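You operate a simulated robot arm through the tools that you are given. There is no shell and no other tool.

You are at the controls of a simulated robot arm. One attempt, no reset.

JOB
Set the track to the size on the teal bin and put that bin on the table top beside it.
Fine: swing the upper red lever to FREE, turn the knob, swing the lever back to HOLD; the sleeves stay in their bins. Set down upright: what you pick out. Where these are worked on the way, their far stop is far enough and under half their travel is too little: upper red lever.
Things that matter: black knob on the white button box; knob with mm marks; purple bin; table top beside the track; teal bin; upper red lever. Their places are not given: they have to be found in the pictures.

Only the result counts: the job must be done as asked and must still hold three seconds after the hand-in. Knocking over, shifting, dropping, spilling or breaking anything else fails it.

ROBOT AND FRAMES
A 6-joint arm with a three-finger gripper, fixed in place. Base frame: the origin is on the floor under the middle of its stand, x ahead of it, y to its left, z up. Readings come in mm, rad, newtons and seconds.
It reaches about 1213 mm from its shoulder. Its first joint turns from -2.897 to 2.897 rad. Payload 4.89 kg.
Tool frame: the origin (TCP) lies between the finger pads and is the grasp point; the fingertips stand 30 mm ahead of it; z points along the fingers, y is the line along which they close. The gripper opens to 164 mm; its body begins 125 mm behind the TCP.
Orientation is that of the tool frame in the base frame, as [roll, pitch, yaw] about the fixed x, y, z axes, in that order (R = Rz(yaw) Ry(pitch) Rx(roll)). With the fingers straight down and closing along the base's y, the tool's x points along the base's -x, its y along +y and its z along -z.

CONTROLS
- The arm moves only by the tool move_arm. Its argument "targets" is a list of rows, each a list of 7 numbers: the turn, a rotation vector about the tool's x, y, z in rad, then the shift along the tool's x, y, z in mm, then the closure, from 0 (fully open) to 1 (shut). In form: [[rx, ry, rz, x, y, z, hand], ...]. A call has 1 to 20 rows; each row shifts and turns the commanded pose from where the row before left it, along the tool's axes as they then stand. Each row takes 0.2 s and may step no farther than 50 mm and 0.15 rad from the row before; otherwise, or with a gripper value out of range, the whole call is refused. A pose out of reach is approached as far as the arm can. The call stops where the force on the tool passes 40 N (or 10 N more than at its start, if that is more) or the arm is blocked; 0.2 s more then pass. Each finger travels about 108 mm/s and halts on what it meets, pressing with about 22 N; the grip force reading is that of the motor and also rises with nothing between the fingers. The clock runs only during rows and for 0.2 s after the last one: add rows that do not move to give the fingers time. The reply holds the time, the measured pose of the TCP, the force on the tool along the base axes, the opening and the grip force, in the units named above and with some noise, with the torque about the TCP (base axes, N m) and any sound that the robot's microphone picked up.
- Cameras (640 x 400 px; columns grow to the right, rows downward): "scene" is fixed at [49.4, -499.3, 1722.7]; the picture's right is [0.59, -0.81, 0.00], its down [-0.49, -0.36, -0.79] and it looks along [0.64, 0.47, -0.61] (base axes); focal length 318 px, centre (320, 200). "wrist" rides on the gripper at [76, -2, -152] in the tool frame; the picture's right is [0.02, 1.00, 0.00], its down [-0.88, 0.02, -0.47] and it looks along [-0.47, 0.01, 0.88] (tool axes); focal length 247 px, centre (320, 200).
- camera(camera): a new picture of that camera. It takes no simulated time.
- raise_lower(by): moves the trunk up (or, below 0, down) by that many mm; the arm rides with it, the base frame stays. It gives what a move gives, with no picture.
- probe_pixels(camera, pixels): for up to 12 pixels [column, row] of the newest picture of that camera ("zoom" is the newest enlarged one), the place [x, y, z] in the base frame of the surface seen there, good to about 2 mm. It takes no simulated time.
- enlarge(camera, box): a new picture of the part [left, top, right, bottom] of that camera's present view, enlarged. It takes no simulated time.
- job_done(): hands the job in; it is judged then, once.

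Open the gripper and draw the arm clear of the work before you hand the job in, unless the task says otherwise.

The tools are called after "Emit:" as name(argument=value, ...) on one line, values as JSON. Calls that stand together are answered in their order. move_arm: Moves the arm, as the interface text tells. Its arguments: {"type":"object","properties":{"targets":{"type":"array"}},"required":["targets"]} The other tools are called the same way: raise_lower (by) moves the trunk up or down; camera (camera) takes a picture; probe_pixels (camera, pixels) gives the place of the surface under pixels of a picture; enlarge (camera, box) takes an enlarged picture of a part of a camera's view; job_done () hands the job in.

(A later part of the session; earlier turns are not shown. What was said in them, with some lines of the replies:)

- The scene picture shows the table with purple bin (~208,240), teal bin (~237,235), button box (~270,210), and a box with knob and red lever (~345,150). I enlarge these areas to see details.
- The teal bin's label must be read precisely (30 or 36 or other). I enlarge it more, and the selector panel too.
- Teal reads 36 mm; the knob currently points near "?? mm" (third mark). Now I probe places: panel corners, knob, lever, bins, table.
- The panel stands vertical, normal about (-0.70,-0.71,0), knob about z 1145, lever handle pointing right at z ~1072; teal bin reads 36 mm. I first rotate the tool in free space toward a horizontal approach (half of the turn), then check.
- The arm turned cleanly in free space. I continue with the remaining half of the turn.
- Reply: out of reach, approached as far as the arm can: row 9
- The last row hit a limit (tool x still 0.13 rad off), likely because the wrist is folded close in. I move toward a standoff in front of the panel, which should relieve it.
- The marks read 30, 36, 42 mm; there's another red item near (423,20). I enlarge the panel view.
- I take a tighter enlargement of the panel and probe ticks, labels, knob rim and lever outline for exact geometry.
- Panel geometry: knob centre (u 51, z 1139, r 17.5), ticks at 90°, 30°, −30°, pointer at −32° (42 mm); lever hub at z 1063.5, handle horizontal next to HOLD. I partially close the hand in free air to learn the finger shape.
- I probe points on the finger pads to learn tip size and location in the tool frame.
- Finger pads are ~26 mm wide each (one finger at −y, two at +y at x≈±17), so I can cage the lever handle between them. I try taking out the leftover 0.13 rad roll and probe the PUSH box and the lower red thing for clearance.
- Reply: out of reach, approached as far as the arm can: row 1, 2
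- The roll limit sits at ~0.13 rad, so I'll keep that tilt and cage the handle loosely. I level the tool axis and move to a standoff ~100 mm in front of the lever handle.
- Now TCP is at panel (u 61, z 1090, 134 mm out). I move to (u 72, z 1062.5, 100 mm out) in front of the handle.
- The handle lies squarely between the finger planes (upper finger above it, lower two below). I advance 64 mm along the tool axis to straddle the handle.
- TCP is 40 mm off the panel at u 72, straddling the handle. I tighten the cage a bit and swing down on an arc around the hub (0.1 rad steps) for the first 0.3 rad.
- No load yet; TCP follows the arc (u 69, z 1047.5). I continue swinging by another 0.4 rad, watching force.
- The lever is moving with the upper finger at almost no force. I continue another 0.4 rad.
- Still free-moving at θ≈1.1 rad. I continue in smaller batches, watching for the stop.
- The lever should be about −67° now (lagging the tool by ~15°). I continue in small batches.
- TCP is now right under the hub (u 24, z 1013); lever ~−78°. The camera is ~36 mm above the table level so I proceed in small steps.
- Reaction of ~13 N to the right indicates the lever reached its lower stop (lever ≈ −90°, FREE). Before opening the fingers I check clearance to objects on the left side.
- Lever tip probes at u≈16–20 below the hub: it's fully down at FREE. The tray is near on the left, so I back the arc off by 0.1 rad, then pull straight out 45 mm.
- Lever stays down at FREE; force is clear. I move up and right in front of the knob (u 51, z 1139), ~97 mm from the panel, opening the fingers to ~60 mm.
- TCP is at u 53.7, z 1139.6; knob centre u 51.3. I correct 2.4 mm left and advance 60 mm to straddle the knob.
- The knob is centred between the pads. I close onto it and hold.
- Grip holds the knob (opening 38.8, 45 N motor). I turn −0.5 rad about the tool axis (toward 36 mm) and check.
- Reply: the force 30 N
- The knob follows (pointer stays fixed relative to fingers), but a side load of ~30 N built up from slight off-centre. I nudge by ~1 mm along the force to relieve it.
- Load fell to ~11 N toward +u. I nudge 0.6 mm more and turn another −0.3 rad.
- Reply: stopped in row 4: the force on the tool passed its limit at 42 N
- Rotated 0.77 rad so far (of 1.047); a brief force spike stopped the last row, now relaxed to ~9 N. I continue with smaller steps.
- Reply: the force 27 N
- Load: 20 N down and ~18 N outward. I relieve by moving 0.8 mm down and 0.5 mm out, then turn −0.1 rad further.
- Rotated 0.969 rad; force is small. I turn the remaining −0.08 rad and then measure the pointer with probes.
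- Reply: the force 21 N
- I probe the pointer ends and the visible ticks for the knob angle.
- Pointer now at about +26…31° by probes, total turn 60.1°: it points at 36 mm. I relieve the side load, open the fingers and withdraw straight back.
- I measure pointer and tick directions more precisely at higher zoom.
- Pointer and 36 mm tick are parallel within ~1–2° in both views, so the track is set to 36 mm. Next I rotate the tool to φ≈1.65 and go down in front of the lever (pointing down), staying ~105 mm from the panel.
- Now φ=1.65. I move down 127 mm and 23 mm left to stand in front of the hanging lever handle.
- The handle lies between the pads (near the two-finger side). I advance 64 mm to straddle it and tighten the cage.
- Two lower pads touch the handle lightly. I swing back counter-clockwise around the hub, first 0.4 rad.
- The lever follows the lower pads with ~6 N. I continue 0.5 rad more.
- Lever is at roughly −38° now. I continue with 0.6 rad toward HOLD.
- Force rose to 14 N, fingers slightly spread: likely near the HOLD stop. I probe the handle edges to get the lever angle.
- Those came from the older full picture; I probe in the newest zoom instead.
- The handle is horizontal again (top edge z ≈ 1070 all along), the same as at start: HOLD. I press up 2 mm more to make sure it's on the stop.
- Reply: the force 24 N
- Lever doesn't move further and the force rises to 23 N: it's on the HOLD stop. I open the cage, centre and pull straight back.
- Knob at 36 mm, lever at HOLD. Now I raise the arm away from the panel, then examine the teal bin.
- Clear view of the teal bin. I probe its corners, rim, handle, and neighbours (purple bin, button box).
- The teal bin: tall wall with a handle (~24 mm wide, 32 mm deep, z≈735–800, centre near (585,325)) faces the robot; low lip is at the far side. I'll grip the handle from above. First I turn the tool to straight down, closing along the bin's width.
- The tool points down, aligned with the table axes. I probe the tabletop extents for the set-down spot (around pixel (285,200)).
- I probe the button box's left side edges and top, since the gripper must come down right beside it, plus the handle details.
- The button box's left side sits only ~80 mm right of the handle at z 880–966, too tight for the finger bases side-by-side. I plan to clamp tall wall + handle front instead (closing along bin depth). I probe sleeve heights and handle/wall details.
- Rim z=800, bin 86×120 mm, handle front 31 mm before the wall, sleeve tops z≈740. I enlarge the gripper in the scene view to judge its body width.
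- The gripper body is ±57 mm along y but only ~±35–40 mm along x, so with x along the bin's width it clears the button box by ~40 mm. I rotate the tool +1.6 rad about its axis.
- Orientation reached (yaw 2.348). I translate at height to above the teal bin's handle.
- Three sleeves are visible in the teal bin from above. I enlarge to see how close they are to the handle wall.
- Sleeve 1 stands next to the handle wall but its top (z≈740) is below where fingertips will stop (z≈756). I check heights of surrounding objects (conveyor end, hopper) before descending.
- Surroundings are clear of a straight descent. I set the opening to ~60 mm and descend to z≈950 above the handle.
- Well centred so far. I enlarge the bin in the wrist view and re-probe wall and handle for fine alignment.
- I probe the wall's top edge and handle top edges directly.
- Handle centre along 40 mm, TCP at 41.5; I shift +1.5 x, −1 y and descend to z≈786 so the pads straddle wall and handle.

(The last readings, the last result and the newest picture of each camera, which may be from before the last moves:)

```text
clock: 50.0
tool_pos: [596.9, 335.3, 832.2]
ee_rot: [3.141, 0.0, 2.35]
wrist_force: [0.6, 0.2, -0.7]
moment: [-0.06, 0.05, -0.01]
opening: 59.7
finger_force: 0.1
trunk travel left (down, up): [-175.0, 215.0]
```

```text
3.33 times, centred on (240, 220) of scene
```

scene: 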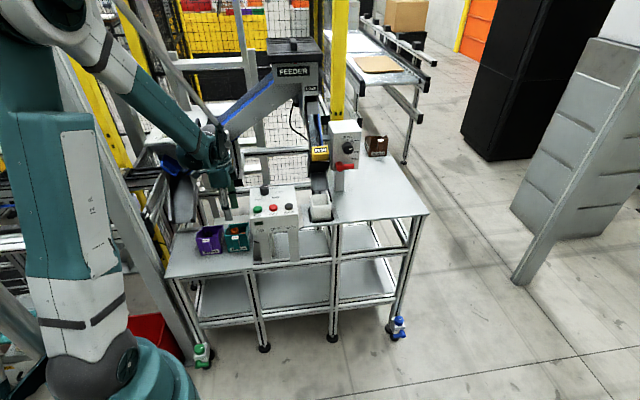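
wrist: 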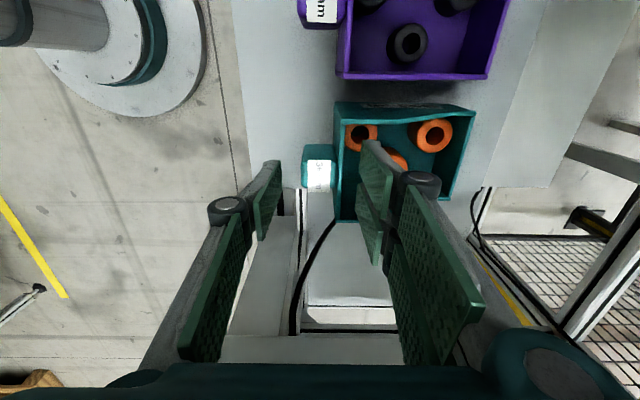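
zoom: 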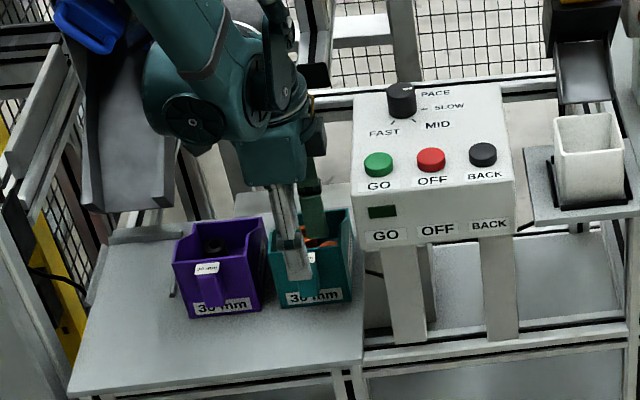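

The wrist housing looks close to the grey chute at left. I probe both to check the clearance before going lower.

Emit:
probe_pixels(camera="zoom", pixels=[[130, 150], [160, 190], [172, 170], [150, 120], [190, 115], [160, 60], [140, 80], [100, 180], [175, 225], [240, 170], [125, 100], [205, 140]])

Emit:
enlarge(camera="scene", box=[180, 140, 280, 220])

```text
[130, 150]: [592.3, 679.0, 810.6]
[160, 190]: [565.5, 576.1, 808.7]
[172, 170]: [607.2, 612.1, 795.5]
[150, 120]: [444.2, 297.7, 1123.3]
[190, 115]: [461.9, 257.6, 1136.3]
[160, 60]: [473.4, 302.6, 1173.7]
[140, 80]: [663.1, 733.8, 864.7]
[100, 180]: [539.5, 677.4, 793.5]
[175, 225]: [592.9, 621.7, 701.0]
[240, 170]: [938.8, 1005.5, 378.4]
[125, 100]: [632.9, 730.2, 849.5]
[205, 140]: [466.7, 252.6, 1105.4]
```

```text
5.00 times, centred on (230, 180) of scene
```

zoom: 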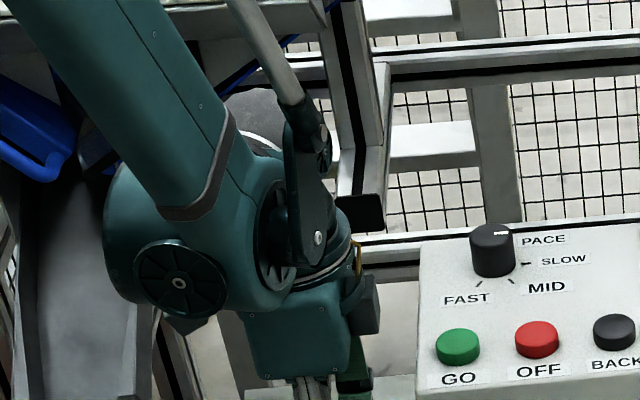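

The wrist is >300 mm from the chute, fine. A dark block on the gripper's right side at zoom (365,300) is toward the button box; I probe it and the box edge.

Emit:
probe_pixels(camera="zoom", pixels=[[365, 300], [378, 310], [370, 325], [355, 258], [300, 330], [345, 330], [350, 345], [420, 300], [425, 370], [320, 240], [355, 375], [300, 390]])

```text
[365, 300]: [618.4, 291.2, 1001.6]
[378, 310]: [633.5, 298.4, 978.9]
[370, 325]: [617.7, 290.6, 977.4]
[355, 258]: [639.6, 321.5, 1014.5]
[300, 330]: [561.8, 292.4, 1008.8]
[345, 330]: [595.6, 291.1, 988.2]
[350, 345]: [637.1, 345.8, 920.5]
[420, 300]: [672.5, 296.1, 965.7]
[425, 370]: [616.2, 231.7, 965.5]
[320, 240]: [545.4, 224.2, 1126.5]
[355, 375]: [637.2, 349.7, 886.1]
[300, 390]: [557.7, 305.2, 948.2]
```

Block reaches ~55 mm right of the axis while the button box is ~81+ mm away: clear. I descend the last 46 mm.

Emit:
move_arm(targets=[[0, 0, 0, 0, 0, 16, 0.634], [0, 0, 0, 0, 0, 16, 0.634], [0, 0, 0, 0, 0, 14, 0.634], [0, 0, 0, 0, 0, 0, 0.634]])

Emit:
camera(camera="wrist")

Emit:
enlarge(camera="wrist", box=[230, 90, 470, 270])

Emit:
enlarge(camera="scene", box=[190, 170, 290, 260])

```text
clock: 51.0
tool_pos: [594.4, 336.6, 784.4]
ee_rot: [-3.141, 0.0, 2.352]
wrist_force: [0.1, -0.2, 0.4]
moment: [-0.02, 0.01, 0.02]
opening: 59.8
finger_force: 0.1
trunk travel left (down, up): [-175.0, 215.0]
```

```text
taken
```

wrist: 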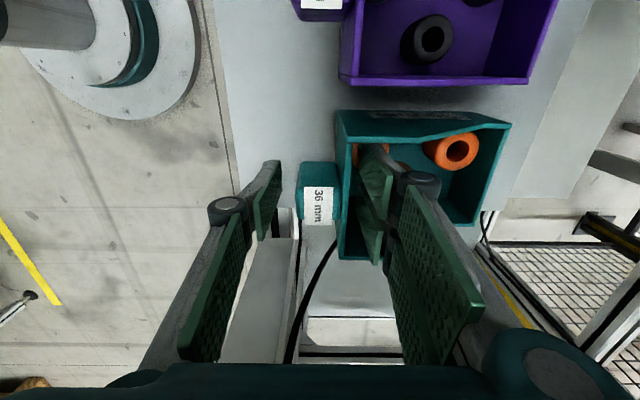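

```text
2.22 times, centred on (350, 180) of wrist
```

zoom: 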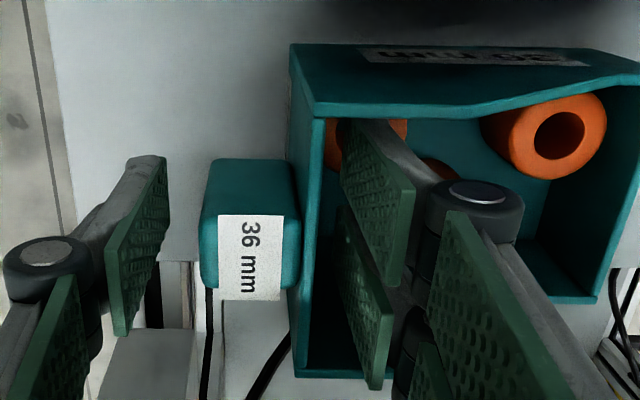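

```text
4.44 times, centred on (240, 215) of scene
```

zoom: 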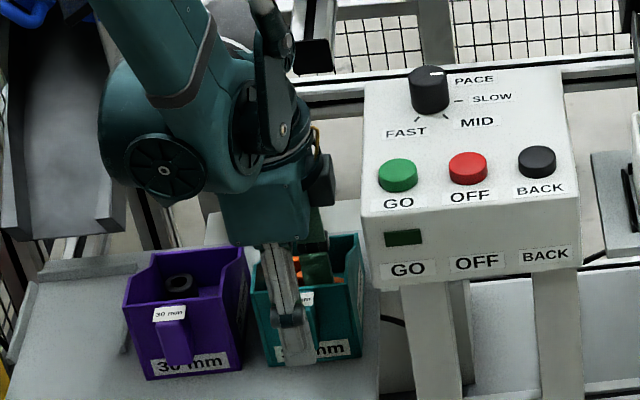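

Both inner pads are inside the bin above the sleeves and the single pad faces the handle front. I close the gripper.

Emit:
move_arm(targets=[[0, 0, 0, 0, 0, 0, 0.72], [0, 0, 0, 0, 0, 0, 1.0], [0, 0, 0, 0, 0, 0, 1.0], [0, 0, 0, 0, 0, 0, 1.0], [0, 0, 0, 0, 0, 0, 1.0]])

Emit:
enlarge(camera="wrist", box=[230, 90, 470, 270])

```text
clock: 52.2
tool_pos: [594.8, 336.9, 784.8]
ee_rot: [-3.14, 0.0, 2.351]
wrist_force: [1.4, 1.6, 2.0]
moment: [0.06, 0.01, -0.02]
opening: 33.7
finger_force: 21.5
trunk travel left (down, up): [-175.0, 215.0]
```

```text
2.22 times, centred on (350, 180) of wrist
```

zoom: 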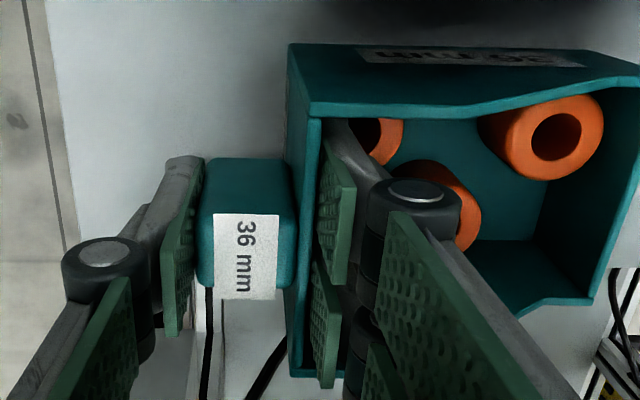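

Firm grip at 33.7 mm opening. I lift slowly by 15 mm and check weight and tilt.

Emit:
move_arm(targets=[[0, 0, 0, 0, 0, -3, 1.0], [0, 0, 0, 0, 0, -4, 1.0], [0, 0, 0, 0, 0, -4, 1.0], [0, 0, 0, 0, 0, -4, 1.0], [0, 0, 0, 0, 0, 0, 1.0]])

Emit:
enlarge(camera="wrist", box=[230, 90, 470, 270])

Emit:
enlarge(camera="scene", box=[190, 170, 290, 260])

```text
clock: 53.4
tool_pos: [596.2, 335.4, 800.5]
ee_rot: [3.141, 0.002, 2.352]
wrist_force: [0.4, -0.7, -1.3]
moment: [-0.13, 0.11, 0.01]
opening: 33.7
finger_force: 21.8
trunk travel left (down, up): [-175.0, 215.0]
```

```text
2.22 times, centred on (350, 180) of wrist
```

zoom: 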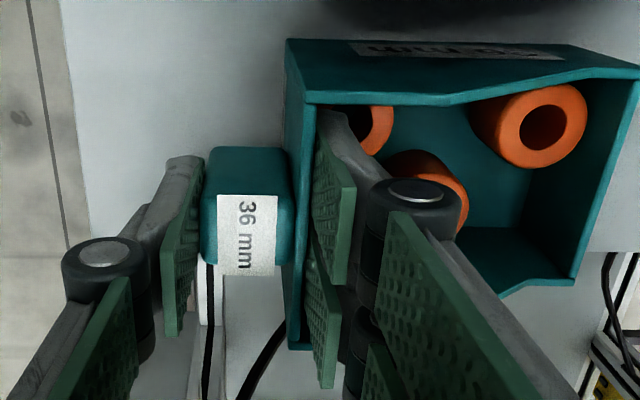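

```text
4.44 times, centred on (240, 215) of scene
```

zoom: 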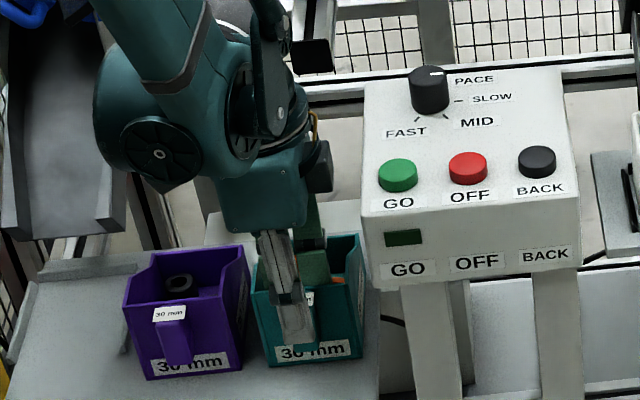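

The pads slid up; the bin stayed on the shelf (its picture position unchanged). I reopen slightly, go back down a bit deeper (tips ~749, sleeve tops 740), and regrip to test the hold in small steps.

Emit:
move_arm(targets=[[0, 0, 0, 0, 0, 0, 0.7], [0, 0, 0, 0, 0, 0, 0.7], [0, 0, 0, 0, 0, 11, 0.7], [0, 0, 0, 0, 0, 10, 0.7], [0, 0, 0, 0, 0, 0, 0.7]])

Emit:
camera(camera="wrist")

Emit:
enlarge(camera="wrist", box=[230, 90, 470, 270])

```text
clock: 54.6
tool_pos: [595.8, 336.1, 779.3]
ee_rot: [-3.141, 0.0, 2.351]
wrist_force: [-0.8, -0.3, 0.1]
moment: [-0.02, -0.01, 0.03]
opening: 49.2
finger_force: 0.1
trunk travel left (down, up): [-175.0, 215.0]
```

```text
taken
```

wrist: 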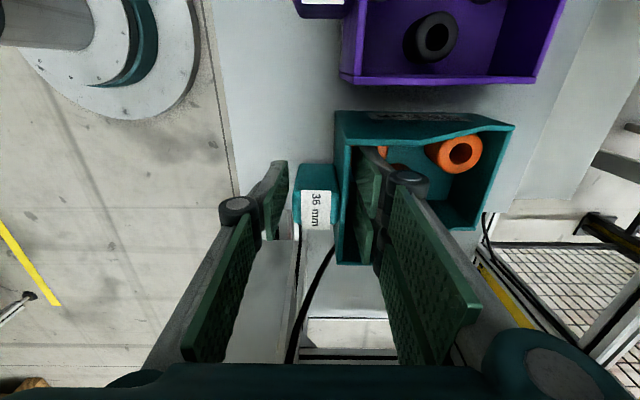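

```text
2.22 times, centred on (350, 180) of wrist
```

zoom: 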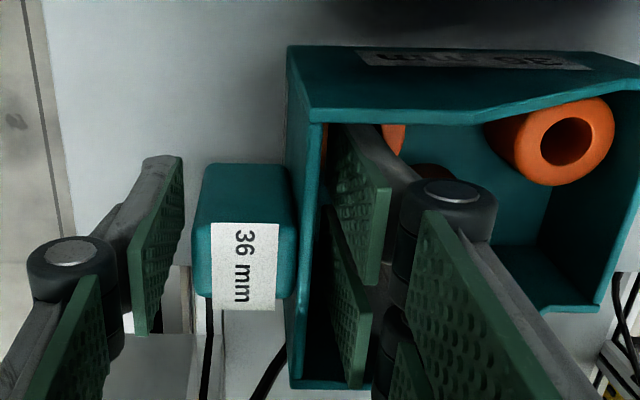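

Alignment is right (axis row ≈ handle-top centre). I close again with more settling time and lift only 2 mm, then 2 mm more, reading the load.

Emit:
move_arm(targets=[[0, 0, 0, 0, 0, 0, 1.0], [0, 0, 0, 0, 0, 0, 1.0], [0, 0, 0, 0, 0, 0, 1.0], [0, 0, 0, 0, 0, 0, 1.0], [0, 0, 0, 0, 0, 0, 1.0], [0, 0, 0, 0, 0, 0, 1.0]])

Emit:
move_arm(targets=[[0, 0, 0, 0, 0, -2, 1.0], [0, 0, 0, 0, 0, 0, 1.0]])

Emit:
move_arm(targets=[[0, 0, 0, 0, 0, -2, 1.0], [0, 0, 0, 0, 0, 0, 1.0]])

Emit:
enlarge(camera="wrist", box=[230, 90, 470, 270])

```text
clock: 56.0
tool_pos: [595.9, 334.3, 779.4]
ee_rot: [-3.141, 0.0, 2.35]
wrist_force: [0.3, -0.3, 0.9]
moment: [-0.02, 0.03, -0.02]
opening: 33.6
finger_force: 21.7
trunk travel left (down, up): [-175.0, 215.0]
```

```text
clock: 56.6
tool_pos: [596.2, 334.4, 780.8]
ee_rot: [-3.14, 0.0, 2.351]
wrist_force: [-0.7, 0.1, -0.8]
moment: [-0.1, 0.13, -0.03]
opening: 33.7
finger_force: 22.0
trunk travel left (down, up): [-175.0, 215.0]
```

```text
clock: 57.2
tool_pos: [595.9, 335.5, 782.4]
ee_rot: [-3.14, -0.001, 2.352]
wrist_force: [-0.5, -0.4, -2.7]
moment: [-0.09, 0.1, 0.0]
opening: 33.6
finger_force: 22.1
trunk travel left (down, up): [-175.0, 215.0]
```

```text
2.22 times, centred on (350, 180) of wrist
```

zoom: 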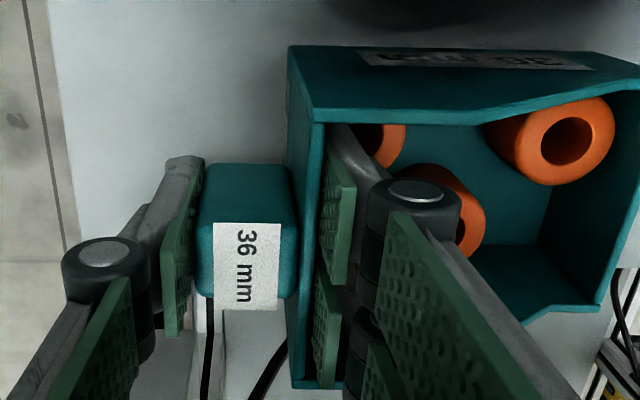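

Load is building (−2.7 N, moment 0.13 N·m) and the picture shows no slip yet. I continue 2 mm steps and re-read.

Emit:
move_arm(targets=[[0, 0, 0, 0, 0, -2, 1.0], [0, 0, 0, 0, 0, 0, 1.0]])

Emit:
move_arm(targets=[[0, 0, 0, 0, 0, -2, 1.0], [0, 0, 0, 0, 0, 0, 1.0]])

Emit:
move_arm(targets=[[0, 0, 0, 0, 0, 0, 1.0], [0, 0, 0, 0, 0, 0, 1.0]])

Emit:
enlarge(camera="wrist", box=[230, 90, 470, 270])

Emit:
enlarge(camera="scene", box=[190, 200, 270, 265])

```text
clock: 57.8
tool_pos: [595.3, 334.2, 785.3]
ee_rot: [-3.141, 0.0, 2.351]
wrist_force: [0.6, 0.1, -2.5]
moment: [-0.09, 0.1, 0.03]
opening: 33.6
finger_force: 21.3
trunk travel left (down, up): [-175.0, 215.0]
```

```text
clock: 58.4
tool_pos: [594.8, 336.2, 786.9]
ee_rot: [-3.142, 0.0, 2.351]
wrist_force: [-0.6, -0.2, -1.9]
moment: [-0.12, 0.07, 0.04]
opening: 33.6
finger_force: 21.7
trunk travel left (down, up): [-175.0, 215.0]
```

```text
clock: 59.0
tool_pos: [595.4, 335.5, 786.8]
ee_rot: [3.141, 0.0, 2.351]
wrist_force: [0.1, 0.4, -1.7]
moment: [-0.12, 0.11, 0.0]
opening: 33.6
finger_force: 22.3
trunk travel left (down, up): [-175.0, 215.0]
```

```text
2.22 times, centred on (350, 180) of wrist
```

zoom: 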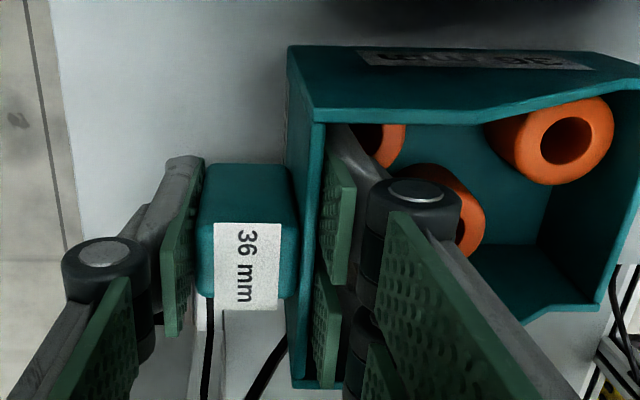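

```text
6.15 times, centred on (230, 232) of scene
```

zoom: 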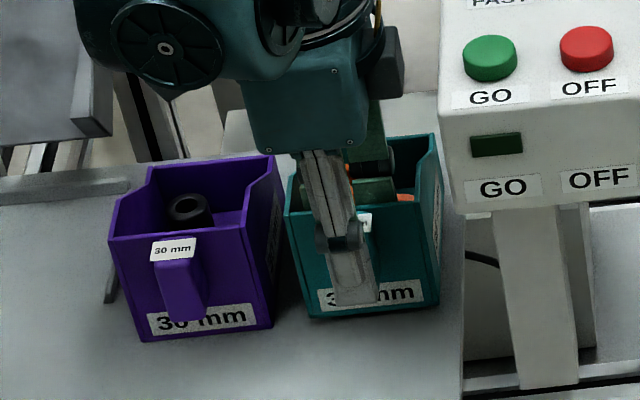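

The wrist view is identical to before the lift (bin moves with the gripper) and load is steady at ~2 N. I verify by probing the bin's rim and bottom edge heights.

Emit:
probe_pixels(camera="zoom", pixels=[[308, 314], [435, 302], [300, 255], [290, 212], [438, 200], [330, 298], [415, 290], [432, 140], [380, 225], [300, 325]])

```text
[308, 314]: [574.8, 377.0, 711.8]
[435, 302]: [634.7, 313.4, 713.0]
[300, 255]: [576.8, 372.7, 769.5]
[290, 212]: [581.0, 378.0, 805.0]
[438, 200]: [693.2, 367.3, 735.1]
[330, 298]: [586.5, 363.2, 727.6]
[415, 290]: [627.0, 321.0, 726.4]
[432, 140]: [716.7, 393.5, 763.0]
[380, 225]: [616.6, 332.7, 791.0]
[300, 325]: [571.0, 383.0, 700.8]
```

Confirmed: rim rose 800→805–807, rear 755→763, bottom ~707+: lifted level. I continue lifting slowly (3 mm steps) and watch for slip.

Emit:
move_arm(targets=[[0, 0, 0, 0, 0, -2, 1.0], [0, 0, 0, 0, 0, -3, 1.0], [0, 0, 0, 0, 0, -3, 1.0], [0, 0, 0, 0, 0, -3, 1.0], [0, 0, 0, 0, 0, -3, 1.0], [0, 0, 0, 0, 0, -2, 1.0], [0, 0, 0, 0, 0, 0, 1.0]])

Emit:
enlarge(camera="wrist", box=[230, 90, 470, 270])

```text
clock: 60.6
tool_pos: [595.7, 334.9, 801.9]
ee_rot: [3.14, 0.0, 2.351]
wrist_force: [-0.4, 1.1, -2.3]
moment: [-0.1, 0.1, -0.01]
opening: 33.5
finger_force: 21.9
trunk travel left (down, up): [-175.0, 215.0]
```

```text
2.22 times, centred on (350, 180) of wrist
```

zoom: 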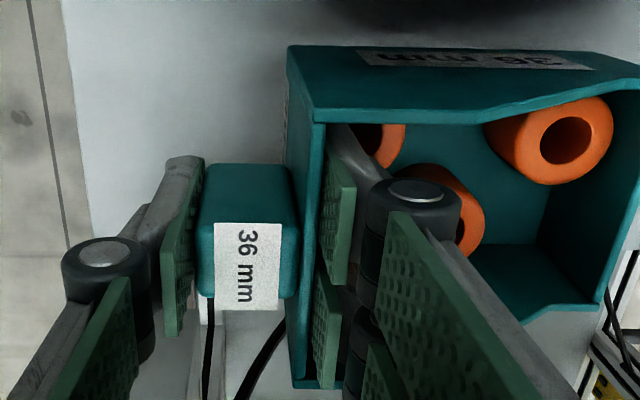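

No slip (label position unchanged), bin ~22 mm up. I keep lifting with gentle ramping.

Emit:
move_arm(targets=[[0, 0, 0, 0, 0, -3, 1.0], [0, 0, 0, 0, 0, -5, 1.0], [0, 0, 0, 0, 0, -7, 1.0], [0, 0, 0, 0, 0, -8, 1.0], [0, 0, 0, 0, 0, -8, 1.0], [0, 0, 0, 0, 0, -8, 1.0], [0, 0, 0, 0, 0, -8, 1.0], [0, 0, 0, 0, 0, -8, 1.0], [0, 0, 0, 0, 0, -8, 1.0], [0, 0, 0, 0, 0, -8, 1.0], [0, 0, 0, 0, 0, -8, 1.0], [0, 0, 0, 0, 0, -6, 1.0], [0, 0, 0, 0, 0, -4, 1.0], [0, 0, 0, 0, 0, -2, 1.0]])

Emit:
enlarge(camera="wrist", box=[230, 90, 470, 270])

Emit:
camera(camera="scene")

```text
clock: 63.6
tool_pos: [595.1, 335.2, 892.0]
ee_rot: [3.141, -0.001, 2.35]
wrist_force: [-0.5, -0.8, -2.3]
moment: [-0.07, 0.13, -0.01]
opening: 33.6
finger_force: 22.0
trunk travel left (down, up): [-175.0, 215.0]
```

```text
2.22 times, centred on (350, 180) of wrist
```

zoom: 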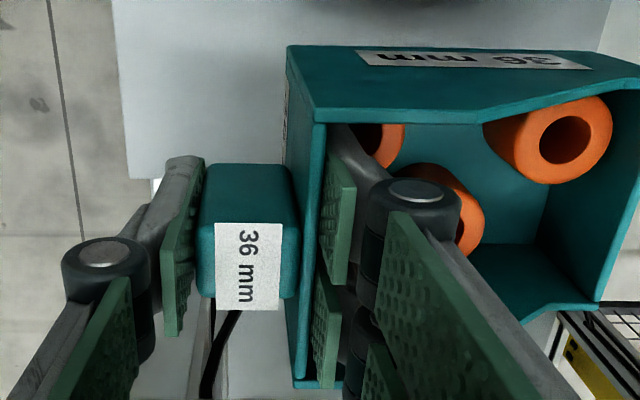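

```text
taken
```

scene: 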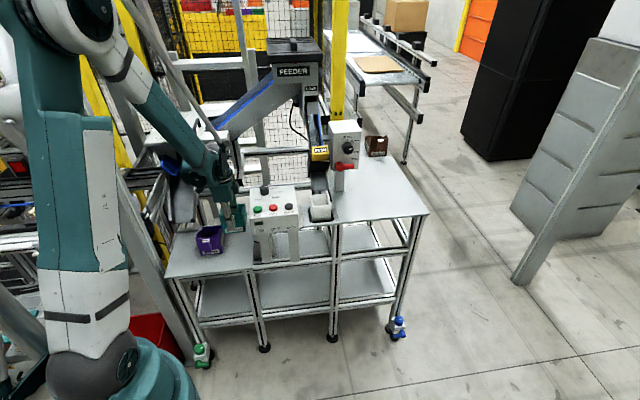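

Stable. I continue lifting to TCP z≈1115 (bin bottom ≈1035, above the button box's knob at ~998).

Emit:
move_arm(targets=[[0, 0, 0, 0, 0, -4, 1.0], [0, 0, 0, 0, 0, -7, 1.0], [0, 0, 0, 0, 0, -10, 1.0], [0, 0, 0, 0, 0, -12, 1.0], [0, 0, 0, 0, 0, -13, 1.0], [0, 0, 0, 0, 0, -14, 1.0], [0, 0, 0, 0, 0, -14, 1.0], [0, 0, 0, 0, 0, -14, 1.0], [0, 0, 0, 0, 0, -14, 1.0], [0, 0, 0, 0, 0, -14, 1.0], [0, 0, 0, 0, 0, -14, 1.0], [0, 0, 0, 0, 0, -14, 1.0], [0, 0, 0, 0, 0, -14, 1.0], [0, 0, 0, 0, 0, -14, 1.0], [0, 0, 0, 0, 0, -13, 1.0], [0, 0, 0, 0, 0, -12, 1.0], [0, 0, 0, 0, 0, -10, 1.0], [0, 0, 0, 0, 0, -8, 1.0], [0, 0, 0, 0, 0, -5, 1.0], [0, 0, 0, 0, 0, -3, 1.0]])

Emit:
camera(camera="wrist")

Emit:
camera(camera="scene")

```text
clock: 67.8
tool_pos: [595.1, 335.9, 1117.5]
ee_rot: [3.14, -0.001, 2.35]
wrist_force: [0.6, 0.4, -1.7]
moment: [-0.06, 0.13, -0.02]
opening: 33.8
finger_force: 21.4
trunk travel left (down, up): [-175.0, 215.0]
```

```text
taken
```

wrist: 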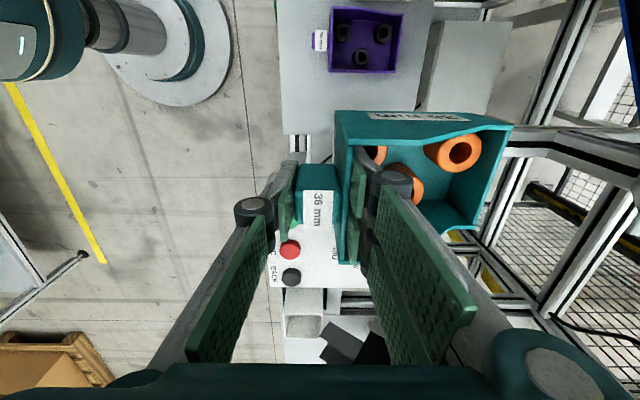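

```text
taken
```

scene: 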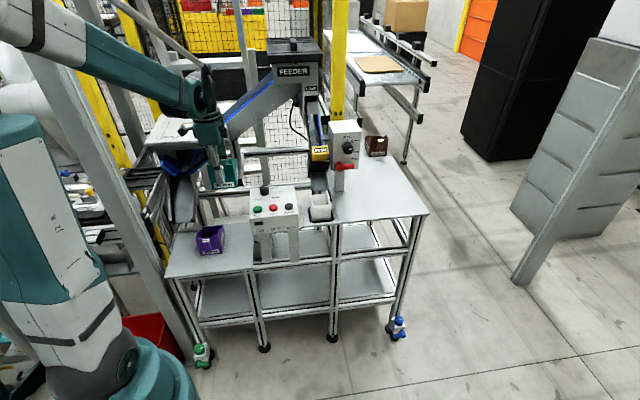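

The bin is up and level with purple untouched. I carry it right and toward the robot (to avoid the PUSH box/track), with gentle ramps.

Emit:
move_arm(targets=[[0, 0, 0, -3.6, -1.8, 0, 1.0], [0, 0, 0, -7.1, -3.6, 0, 1.0], [0, 0, 0, -10.7, -5.4, 0, 1.0], [0, 0, 0, -14.3, -7.2, 0, 1.0], [0, 0, 0, -17.9, -9.0, 0, 1.0], [0, 0, 0, -17.9, -9.0, 0, 1.0], [0, 0, 0, -17.9, -9.0, 0, 1.0], [0, 0, 0, -17.9, -9.0, 0, 1.0], [0, 0, 0, -17.9, -9.0, 0, 1.0], [0, 0, 0, -17.9, -9.0, 0, 1.0], [0, 0, 0, -17.9, -9.0, 0, 1.0], [0, 0, 0, -17.9, -9.0, 0, 1.0], [0, 0, 0, -17.9, -9.0, 0, 1.0], [0, 0, 0, -17.9, -9.0, 0, 1.0], [0, 0, 0, -17.9, -9.0, 0, 1.0], [0, 0, 0, -17.9, -9.0, 0, 1.0], [0, 0, 0, -14.3, -7.2, 0, 1.0], [0, 0, 0, -10.7, -5.4, 0, 1.0], [0, 0, 0, -7.1, -3.6, 0, 1.0], [0, 0, 0, -3.6, -1.8, 0, 1.0]])

Emit:
camera(camera="wrist")

Emit:
camera(camera="scene")

```text
clock: 72.0
tool_pos: [696.1, 31.3, 1115.9]
ee_rot: [3.142, -0.001, 2.352]
wrist_force: [0.3, -0.9, -2.6]
moment: [-0.09, 0.04, -0.02]
opening: 33.8
finger_force: 22.2
trunk travel left (down, up): [-175.0, 215.0]
```

```text
taken
```

wrist: 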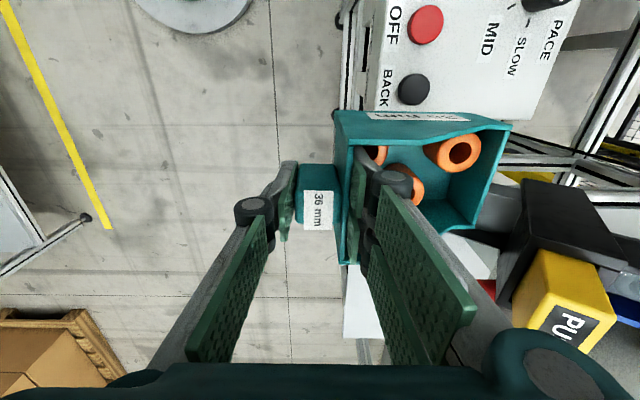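

```text
taken
```

scene: 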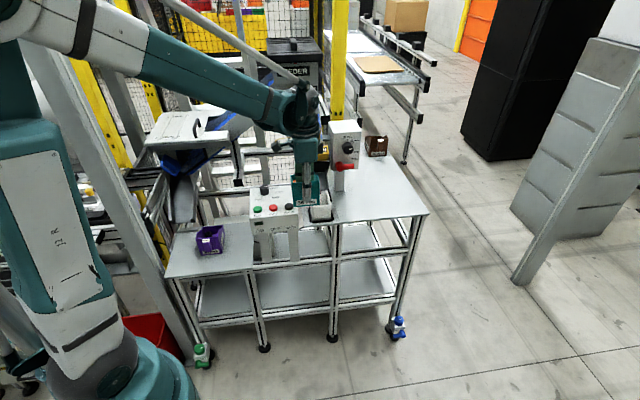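

Now u≈−133, 219 mm in front of the panel. The PUSH box is near the bin's far corner, so I probe it before continuing.

Emit:
probe_pixels(camera="wrist", pixels=[[550, 260], [530, 290], [515, 310], [540, 330], [530, 185], [525, 220], [510, 270], [500, 130], [480, 220], [495, 190], [500, 295], [450, 220]])

```text
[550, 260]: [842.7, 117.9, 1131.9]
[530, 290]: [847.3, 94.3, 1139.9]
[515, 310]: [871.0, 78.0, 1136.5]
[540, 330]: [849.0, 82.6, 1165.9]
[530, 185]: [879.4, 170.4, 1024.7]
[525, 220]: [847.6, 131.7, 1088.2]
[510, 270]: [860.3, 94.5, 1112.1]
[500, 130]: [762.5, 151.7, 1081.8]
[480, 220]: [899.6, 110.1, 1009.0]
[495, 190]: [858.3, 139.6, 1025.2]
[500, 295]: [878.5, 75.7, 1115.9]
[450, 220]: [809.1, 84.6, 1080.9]
```

PUSH front is at ~76 mm depth; bin rear at ~87. I pull back 60 mm first, then move right along the front.

Emit:
move_arm(targets=[[0, 0, 0, 0, -4, 0, 1.0], [0, 0, 0, 0, -8, 0, 1.0], [0, 0, 0, 0, -12, 0, 1.0], [0, 0, 0, 0, -12, 0, 1.0], [0, 0, 0, 0, -12, 0, 1.0], [0, 0, 0, 0, -8, 0, 1.0], [0, 0, 0, 0, -4, 0, 1.0], [0, 0, 0, 0, 0, 0, 1.0]])

Emit:
move_arm(targets=[[0, 0, 0, -4, 0, 0, 1.0], [0, 0, 0, -8, 0, 0, 1.0], [0, 0, 0, -12, 0, 0, 1.0], [0, 0, 0, -16, 0, 0, 1.0], [0, 0, 0, -20, 0, 0, 1.0], [0, 0, 0, -20, 0, 0, 1.0], [0, 0, 0, -20, 0, 0, 1.0], [0, 0, 0, -20, 0, 0, 1.0], [0, 0, 0, -20, 0, 0, 1.0], [0, 0, 0, -20, 0, 0, 1.0], [0, 0, 0, -20, 0, 0, 1.0], [0, 0, 0, -20, 0, 0, 1.0], [0, 0, 0, -20, 0, 0, 1.0], [0, 0, 0, -20, 0, 0, 1.0], [0, 0, 0, -20, 0, 0, 1.0], [0, 0, 0, -18, 0, 0, 1.0], [0, 0, 0, -16, 0, 0, 1.0], [0, 0, 0, -12, 0, 0, 1.0], [0, 0, 0, -8, 0, 0, 1.0], [0, 0, 0, -4, 0, 0, 1.0]])

Emit:
camera(camera="wrist")

Emit:
camera(camera="scene")

```text
clock: 73.8
tool_pos: [651.9, -10.5, 1117.3]
ee_rot: [3.141, -0.002, 2.352]
wrist_force: [0.1, 0.3, -2.1]
moment: [-0.1, 0.09, -0.01]
opening: 33.9
finger_force: 22.5
trunk travel left (down, up): [-175.0, 215.0]
```

```text
clock: 78.0
tool_pos: [875.5, -237.1, 1115.9]
ee_rot: [-3.141, 0.001, 2.351]
wrist_force: [0.9, 0.7, -3.2]
moment: [-0.14, 0.11, -0.01]
opening: 33.6
finger_force: 22.0
trunk travel left (down, up): [-175.0, 215.0]
```

```text
taken
```

wrist: 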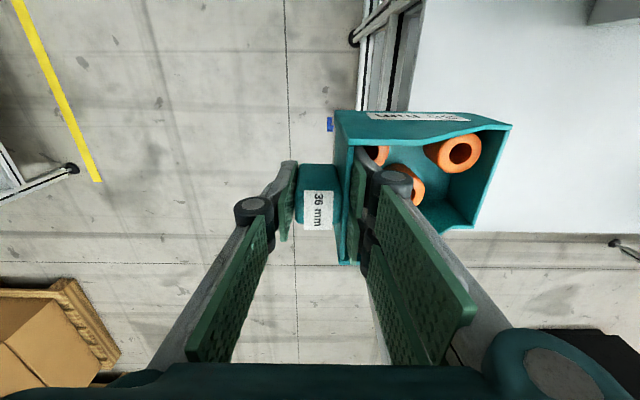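

```text
taken
```

scene: 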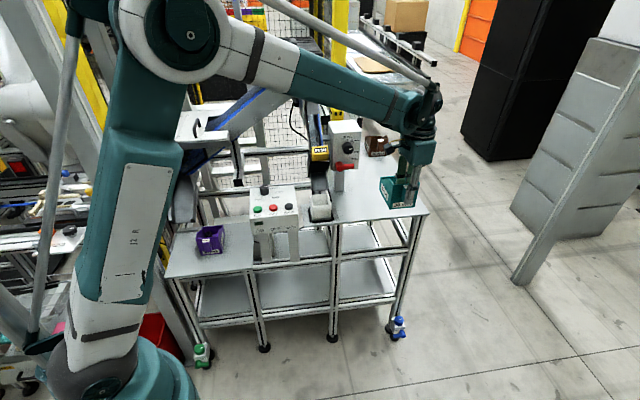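

Grip unchanged. Now at u≈183, 284 mm out. I move 188 mm inward over the tabletop (bin bottom ~1036, table 900).

Emit:
move_arm(targets=[[0, 0, 0, 0, 4, 0, 1.0], [0, 0, 0, 0, 8, 0, 1.0], [0, 0, 0, 0, 12, 0, 1.0], [0, 0, 0, 0, 16, 0, 1.0], [0, 0, 0, 0, 16, 0, 1.0], [0, 0, 0, 0, 16, 0, 1.0], [0, 0, 0, 0, 16, 0, 1.0], [0, 0, 0, 0, 16, 0, 1.0], [0, 0, 0, 0, 16, 0, 1.0], [0, 0, 0, 0, 16, 0, 1.0], [0, 0, 0, 0, 16, 0, 1.0], [0, 0, 0, 0, 14, 0, 1.0], [0, 0, 0, 0, 10, 0, 1.0], [0, 0, 0, 0, 8, 0, 1.0], [0, 0, 0, 0, 4, 0, 1.0], [0, 0, 0, 0, 0, 0, 1.0]])

Emit:
camera(camera="wrist")

Emit:
enlarge(camera="scene", box=[310, 100, 450, 220])

```text
clock: 81.4
tool_pos: [1009.1, -103.3, 1115.7]
ee_rot: [-3.141, 0.0, 2.352]
wrist_force: [0.0, 0.0, -3.1]
moment: [-0.11, 0.09, -0.02]
opening: 33.9
finger_force: 22.1
trunk travel left (down, up): [-175.0, 215.0]
```

```text
taken
```

wrist: 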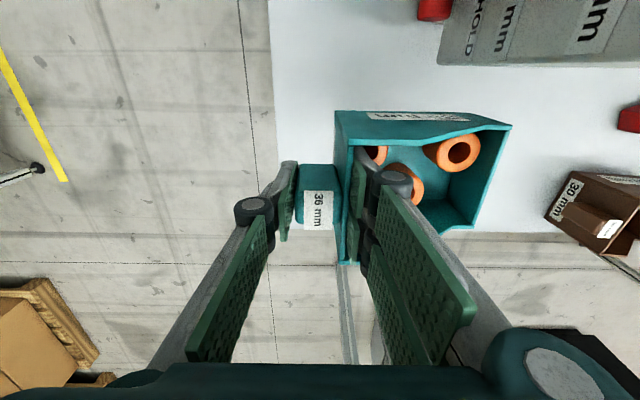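

```text
3.33 times, centred on (380, 160) of scene
```

zoom: 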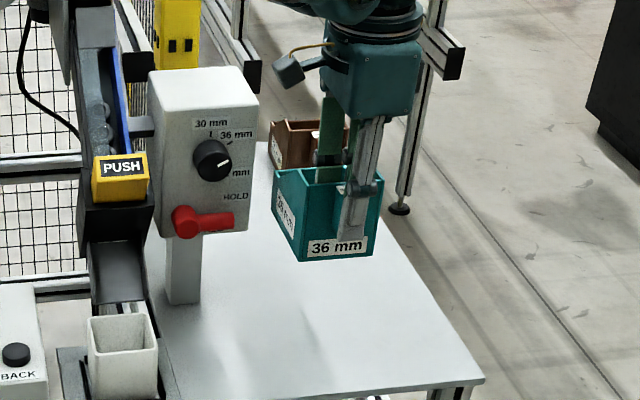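

Bin hangs over the tabletop (u≈184, 95 mm out), clear of lever, knob and brown bin. I lower 124 mm, then check.

Emit:
move_arm(targets=[[0, 0, 0, 0, 0, 4, 1.0], [0, 0, 0, 0, 0, 8, 1.0], [0, 0, 0, 0, 0, 12, 1.0], [0, 0, 0, 0, 0, 12, 1.0], [0, 0, 0, 0, 0, 12, 1.0], [0, 0, 0, 0, 0, 12, 1.0], [0, 0, 0, 0, 0, 12, 1.0], [0, 0, 0, 0, 0, 12, 1.0], [0, 0, 0, 0, 0, 12, 1.0], [0, 0, 0, 0, 0, 10, 1.0], [0, 0, 0, 0, 0, 8, 1.0], [0, 0, 0, 0, 0, 6, 1.0], [0, 0, 0, 0, 0, 4, 1.0], [0, 0, 0, 0, 0, 0, 1.0]])

Emit:
camera(camera="wrist")

Emit:
enlarge(camera="scene", box=[340, 130, 440, 220])

```text
clock: 84.4
tool_pos: [1010.1, -105.5, 993.0]
ee_rot: [3.14, 0.0, 2.35]
wrist_force: [0.4, 0.5, -2.5]
moment: [-0.1, 0.09, 0.02]
opening: 34.0
finger_force: 22.0
trunk travel left (down, up): [-175.0, 215.0]
```

```text
taken
```

wrist: 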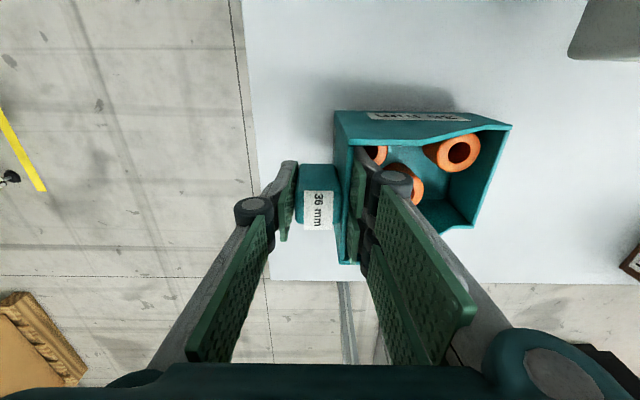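

```text
4.44 times, centred on (390, 175) of scene
```

zoom: 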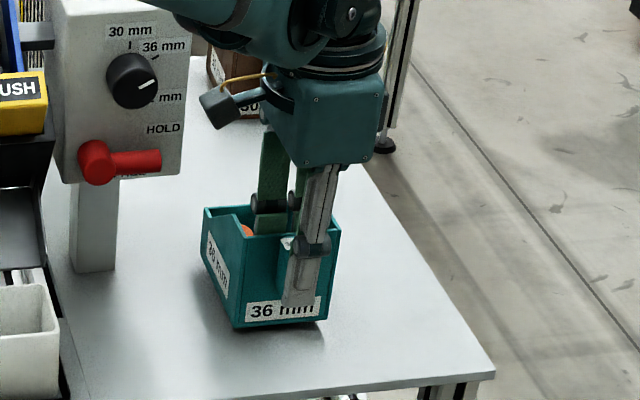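

About 13 mm above the table. I lower slowly in 2 mm steps and watch for contact.

Emit:
move_arm(targets=[[0, 0, 0, 0, 0, 2, 1.0], [0, 0, 0, 0, 0, 2, 1.0], [0, 0, 0, 0, 0, 2, 1.0], [0, 0, 0, 0, 0, 2, 1.0], [0, 0, 0, 0, 0, 1, 1.0], [0, 0, 0, 0, 0, 0, 1.0]])

Emit:
move_arm(targets=[[0, 0, 0, 0, 0, 1, 1.0], [0, 0, 0, 0, 0, 1, 1.0], [0, 0, 0, 0, 0, 0, 1.0]])

Emit:
move_arm(targets=[[0, 0, 0, 0, 0, 1, 1.0], [0, 0, 0, 0, 0, 0, 1.0]])

```text
clock: 85.8
tool_pos: [1009.1, -105.0, 983.8]
ee_rot: [-3.139, 0.0, 2.351]
wrist_force: [-0.7, -0.6, -1.4]
moment: [-0.11, 0.09, 0.03]
opening: 33.6
finger_force: 21.9
trunk travel left (down, up): [-175.0, 215.0]
```

```text
clock: 86.6
tool_pos: [1009.1, -105.0, 980.9]
ee_rot: [3.141, 0.0, 2.351]
wrist_force: [-0.2, -1.5, 1.4]
moment: [0.11, -0.12, -0.07]
opening: 33.8
finger_force: 22.3
trunk travel left (down, up): [-175.0, 215.0]
```

```text
clock: 87.2
tool_pos: [1009.5, -104.2, 980.8]
ee_rot: [3.142, 0.001, 2.35]
wrist_force: [-0.5, -0.9, 0.2]
moment: [0.09, -0.14, -0.03]
opening: 33.7
finger_force: 22.0
trunk travel left (down, up): [-175.0, 215.0]
```

The moment reversed and the weight reading vanished: the bin rests on the table. I check its rim/bottom heights before releasing.

Emit:
enlarge(camera="scene", box=[370, 165, 430, 215])

```text
8.00 times, centred on (400, 190) of scene
```

zoom: 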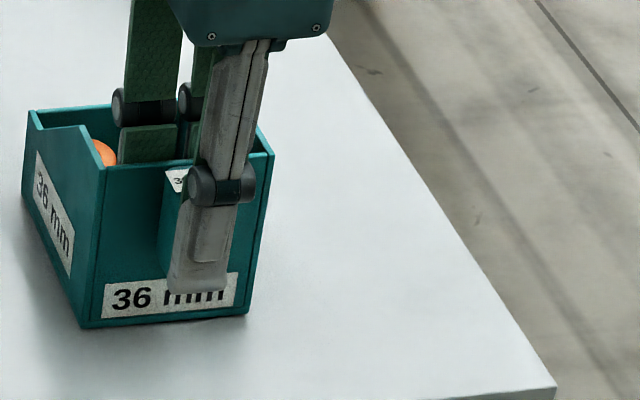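

Emit:
probe_pixels(camera="zoom", pixels=[[84, 322], [246, 310], [105, 172], [140, 163], [268, 155], [28, 118], [100, 105], [75, 340], [26, 195], [95, 300]])

```text
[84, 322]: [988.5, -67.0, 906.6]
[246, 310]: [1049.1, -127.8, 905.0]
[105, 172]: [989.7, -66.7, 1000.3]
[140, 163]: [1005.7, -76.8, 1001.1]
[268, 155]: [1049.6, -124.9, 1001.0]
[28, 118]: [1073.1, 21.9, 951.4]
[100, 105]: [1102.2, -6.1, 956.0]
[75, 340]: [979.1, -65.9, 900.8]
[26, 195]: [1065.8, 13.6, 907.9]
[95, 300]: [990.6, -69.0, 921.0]
```

Rim is 1000–1001 mm at front and 951–956 at the low lip: flat on the table. I open the fingers modestly and rise straight up.

Emit:
move_arm(targets=[[0, 0, 0, 0, 0, 0, 0.75], [0, 0, 0, 0, 0, 0, 0.68], [0, 0, 0, 0, 0, 0, 0.68], [0, 0, 0, 0, 0, 0, 0.68]])

Emit:
enlarge(camera="wrist", box=[230, 90, 470, 270])

```text
clock: 88.2
tool_pos: [1009.3, -104.5, 979.5]
ee_rot: [3.141, 0.0, 2.35]
wrist_force: [0.5, 0.4, 0.4]
moment: [-0.01, 0.02, 0.01]
opening: 52.6
finger_force: 0.1
trunk travel left (down, up): [-175.0, 215.0]
```

```text
2.22 times, centred on (350, 180) of wrist
```

zoom: 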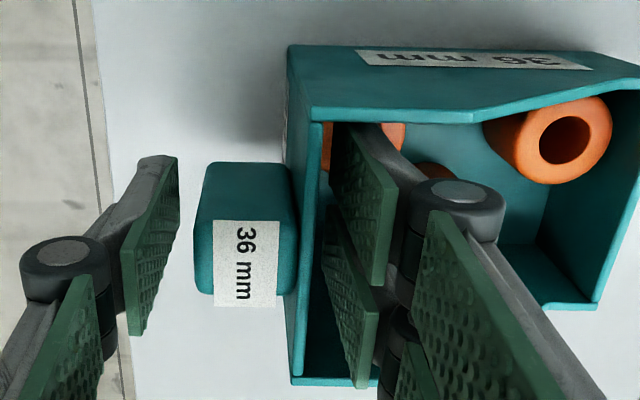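

Fingers are clear on both sides. I rise straight up slowly, then faster.

Emit:
move_arm(targets=[[0, 0, 0, 0, 0, -5, 0.68], [0, 0, 0, 0, 0, -10, 0.68], [0, 0, 0, 0, 0, -15, 0.68], [0, 0, 0, 0, 0, -20, 0.68], [0, 0, 0, 0, 0, -30, 0.68], [0, 0, 0, 0, 0, -40, 0.68], [0, 0, 0, 0, 0, -40, 0.68], [0, 0, 0, 0, 0, -40, 0.68], [0, 0, 0, 0, 0, -40, 0.5], [0, 0, 0, 0, 0, -40, 0.2], [0, 0, 0, 0, 0, -40, 0]])

Emit:
camera(camera="wrist")

Emit:
camera(camera="scene")

```text
clock: 90.6
tool_pos: [1009.2, -103.4, 1302.1]
ee_rot: [-3.141, 0.002, 2.352]
wrist_force: [-0.1, -0.2, -1.0]
moment: [0.0, 0.13, -0.04]
opening: 164.3
finger_force: 0.1
trunk travel left (down, up): [-175.0, 215.0]
```

```text
taken
```

wrist: 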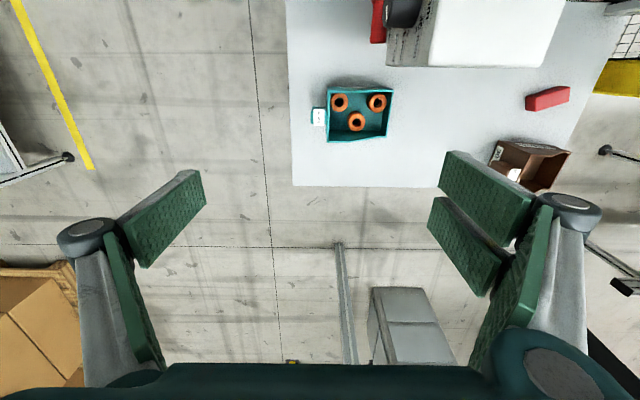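

```text
taken
```

scene: 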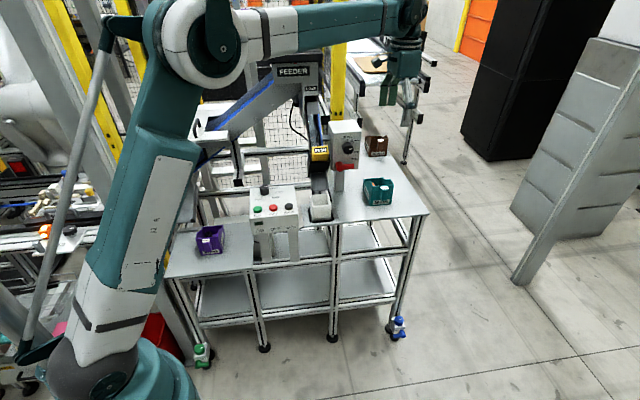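

The bin stands on the table with all three sleeves. I draw the arm back toward the robot and then verify lever, knob and bins.

Emit:
move_arm(targets=[[0, 0, 0, 0, -30, -20, 0], [0, 0, 0, 0, -45, 0, 0], [0, 0, 0, 0, -45, 0, 0], [0, 0, 0, 0, -45, 0, 0], [0, 0, 0, 0, -45, 0, 0], [0, 0, 0, 0, -45, 0, 0], [0, 0, 0, 0, -30, 0, 0], [0, 0, 0, 0, 0, 0, 0]])

Emit:
camera(camera="scene")

Emit:
enlarge(camera="scene", box=[310, 110, 430, 220])

Emit:
enlarge(camera="scene", box=[170, 180, 330, 280])

```text
clock: 92.4
tool_pos: [805.9, -306.6, 1321.7]
ee_rot: [3.141, 0.001, 2.351]
wrist_force: [-1.1, -0.3, 0.1]
moment: [0.03, -0.1, 0.01]
opening: 164.0
finger_force: 0.0
trunk travel left (down, up): [-175.0, 215.0]
```

```text
taken
```

scene: 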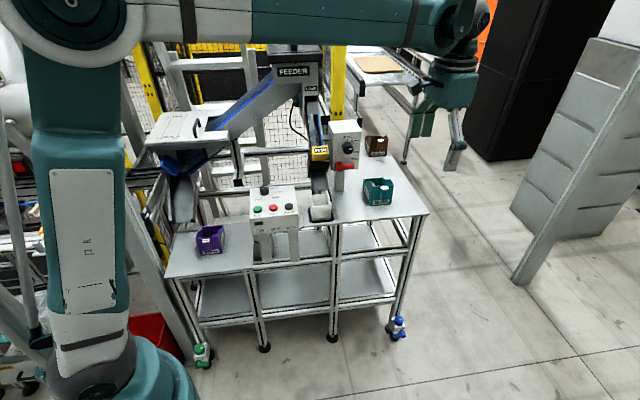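

```text
3.64 times, centred on (370, 165) of scene
```

zoom: 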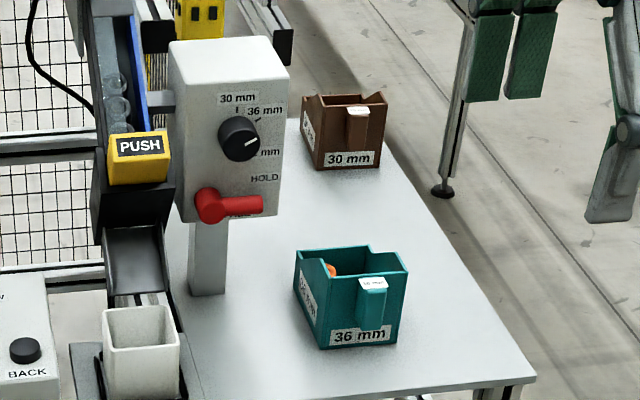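

```text
4.00 times, centred on (250, 230) of scene
```

zoom: 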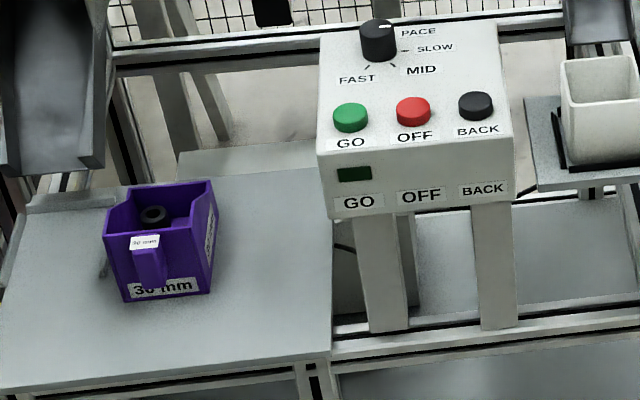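

Purple bin and button box are unchanged; teal stands upright on the tabletop. I do a last close check of knob pointer and lever.

Emit:
enlarge(camera="scene", box=[330, 128, 370, 176])

Emit:
probe_pixels(camera="zoom", pixels=[[200, 300], [250, 310], [300, 310], [350, 310]])

```text
8.33 times, centred on (350, 152) of scene
```

zoom: 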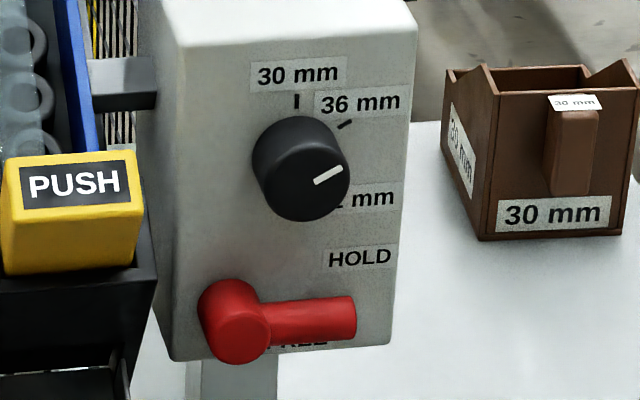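

```text
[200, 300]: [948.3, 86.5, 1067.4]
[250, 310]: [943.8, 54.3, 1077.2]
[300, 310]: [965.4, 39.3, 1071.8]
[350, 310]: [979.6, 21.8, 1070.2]
```

Knob pointer is parallel to the 36 mm tick, the lever is back at HOLD as at the start, the teal bin stands upright on the tabletop with its sleeves, and the arm is clear with the gripper open. I hand the job in.

Emit:
job_done()

```text
The job is handed in.
```

The track is set to 36 mm, the size on the teal bin. That bin now stands upright on the table top beside the track. I handed the job in with the gripper open and the arm drawn back.

- **Knob:** I turned it about 60°, from 42 mm to 36 mm. Its pointer lines up with the 36 mm tick to within 1–2° in the close-up pictures.
- **Upper red lever:** I swung it down to its stop at FREE before turning the knob. Afterwards I swung it back until it met its stop at HOLD, and it looks the same as at the start.
- **Teal bin:** It sits flat on the table, with its tall side at about 1000 mm and its low lip at about 951–956 mm. All three orange sleeves are still inside. My first grip slipped and left the bin standing on the shelf; the second grip held.
- **Everything else:** In the final pictures the purple bin, button box, brown bin and PUSH box look undisturbed.
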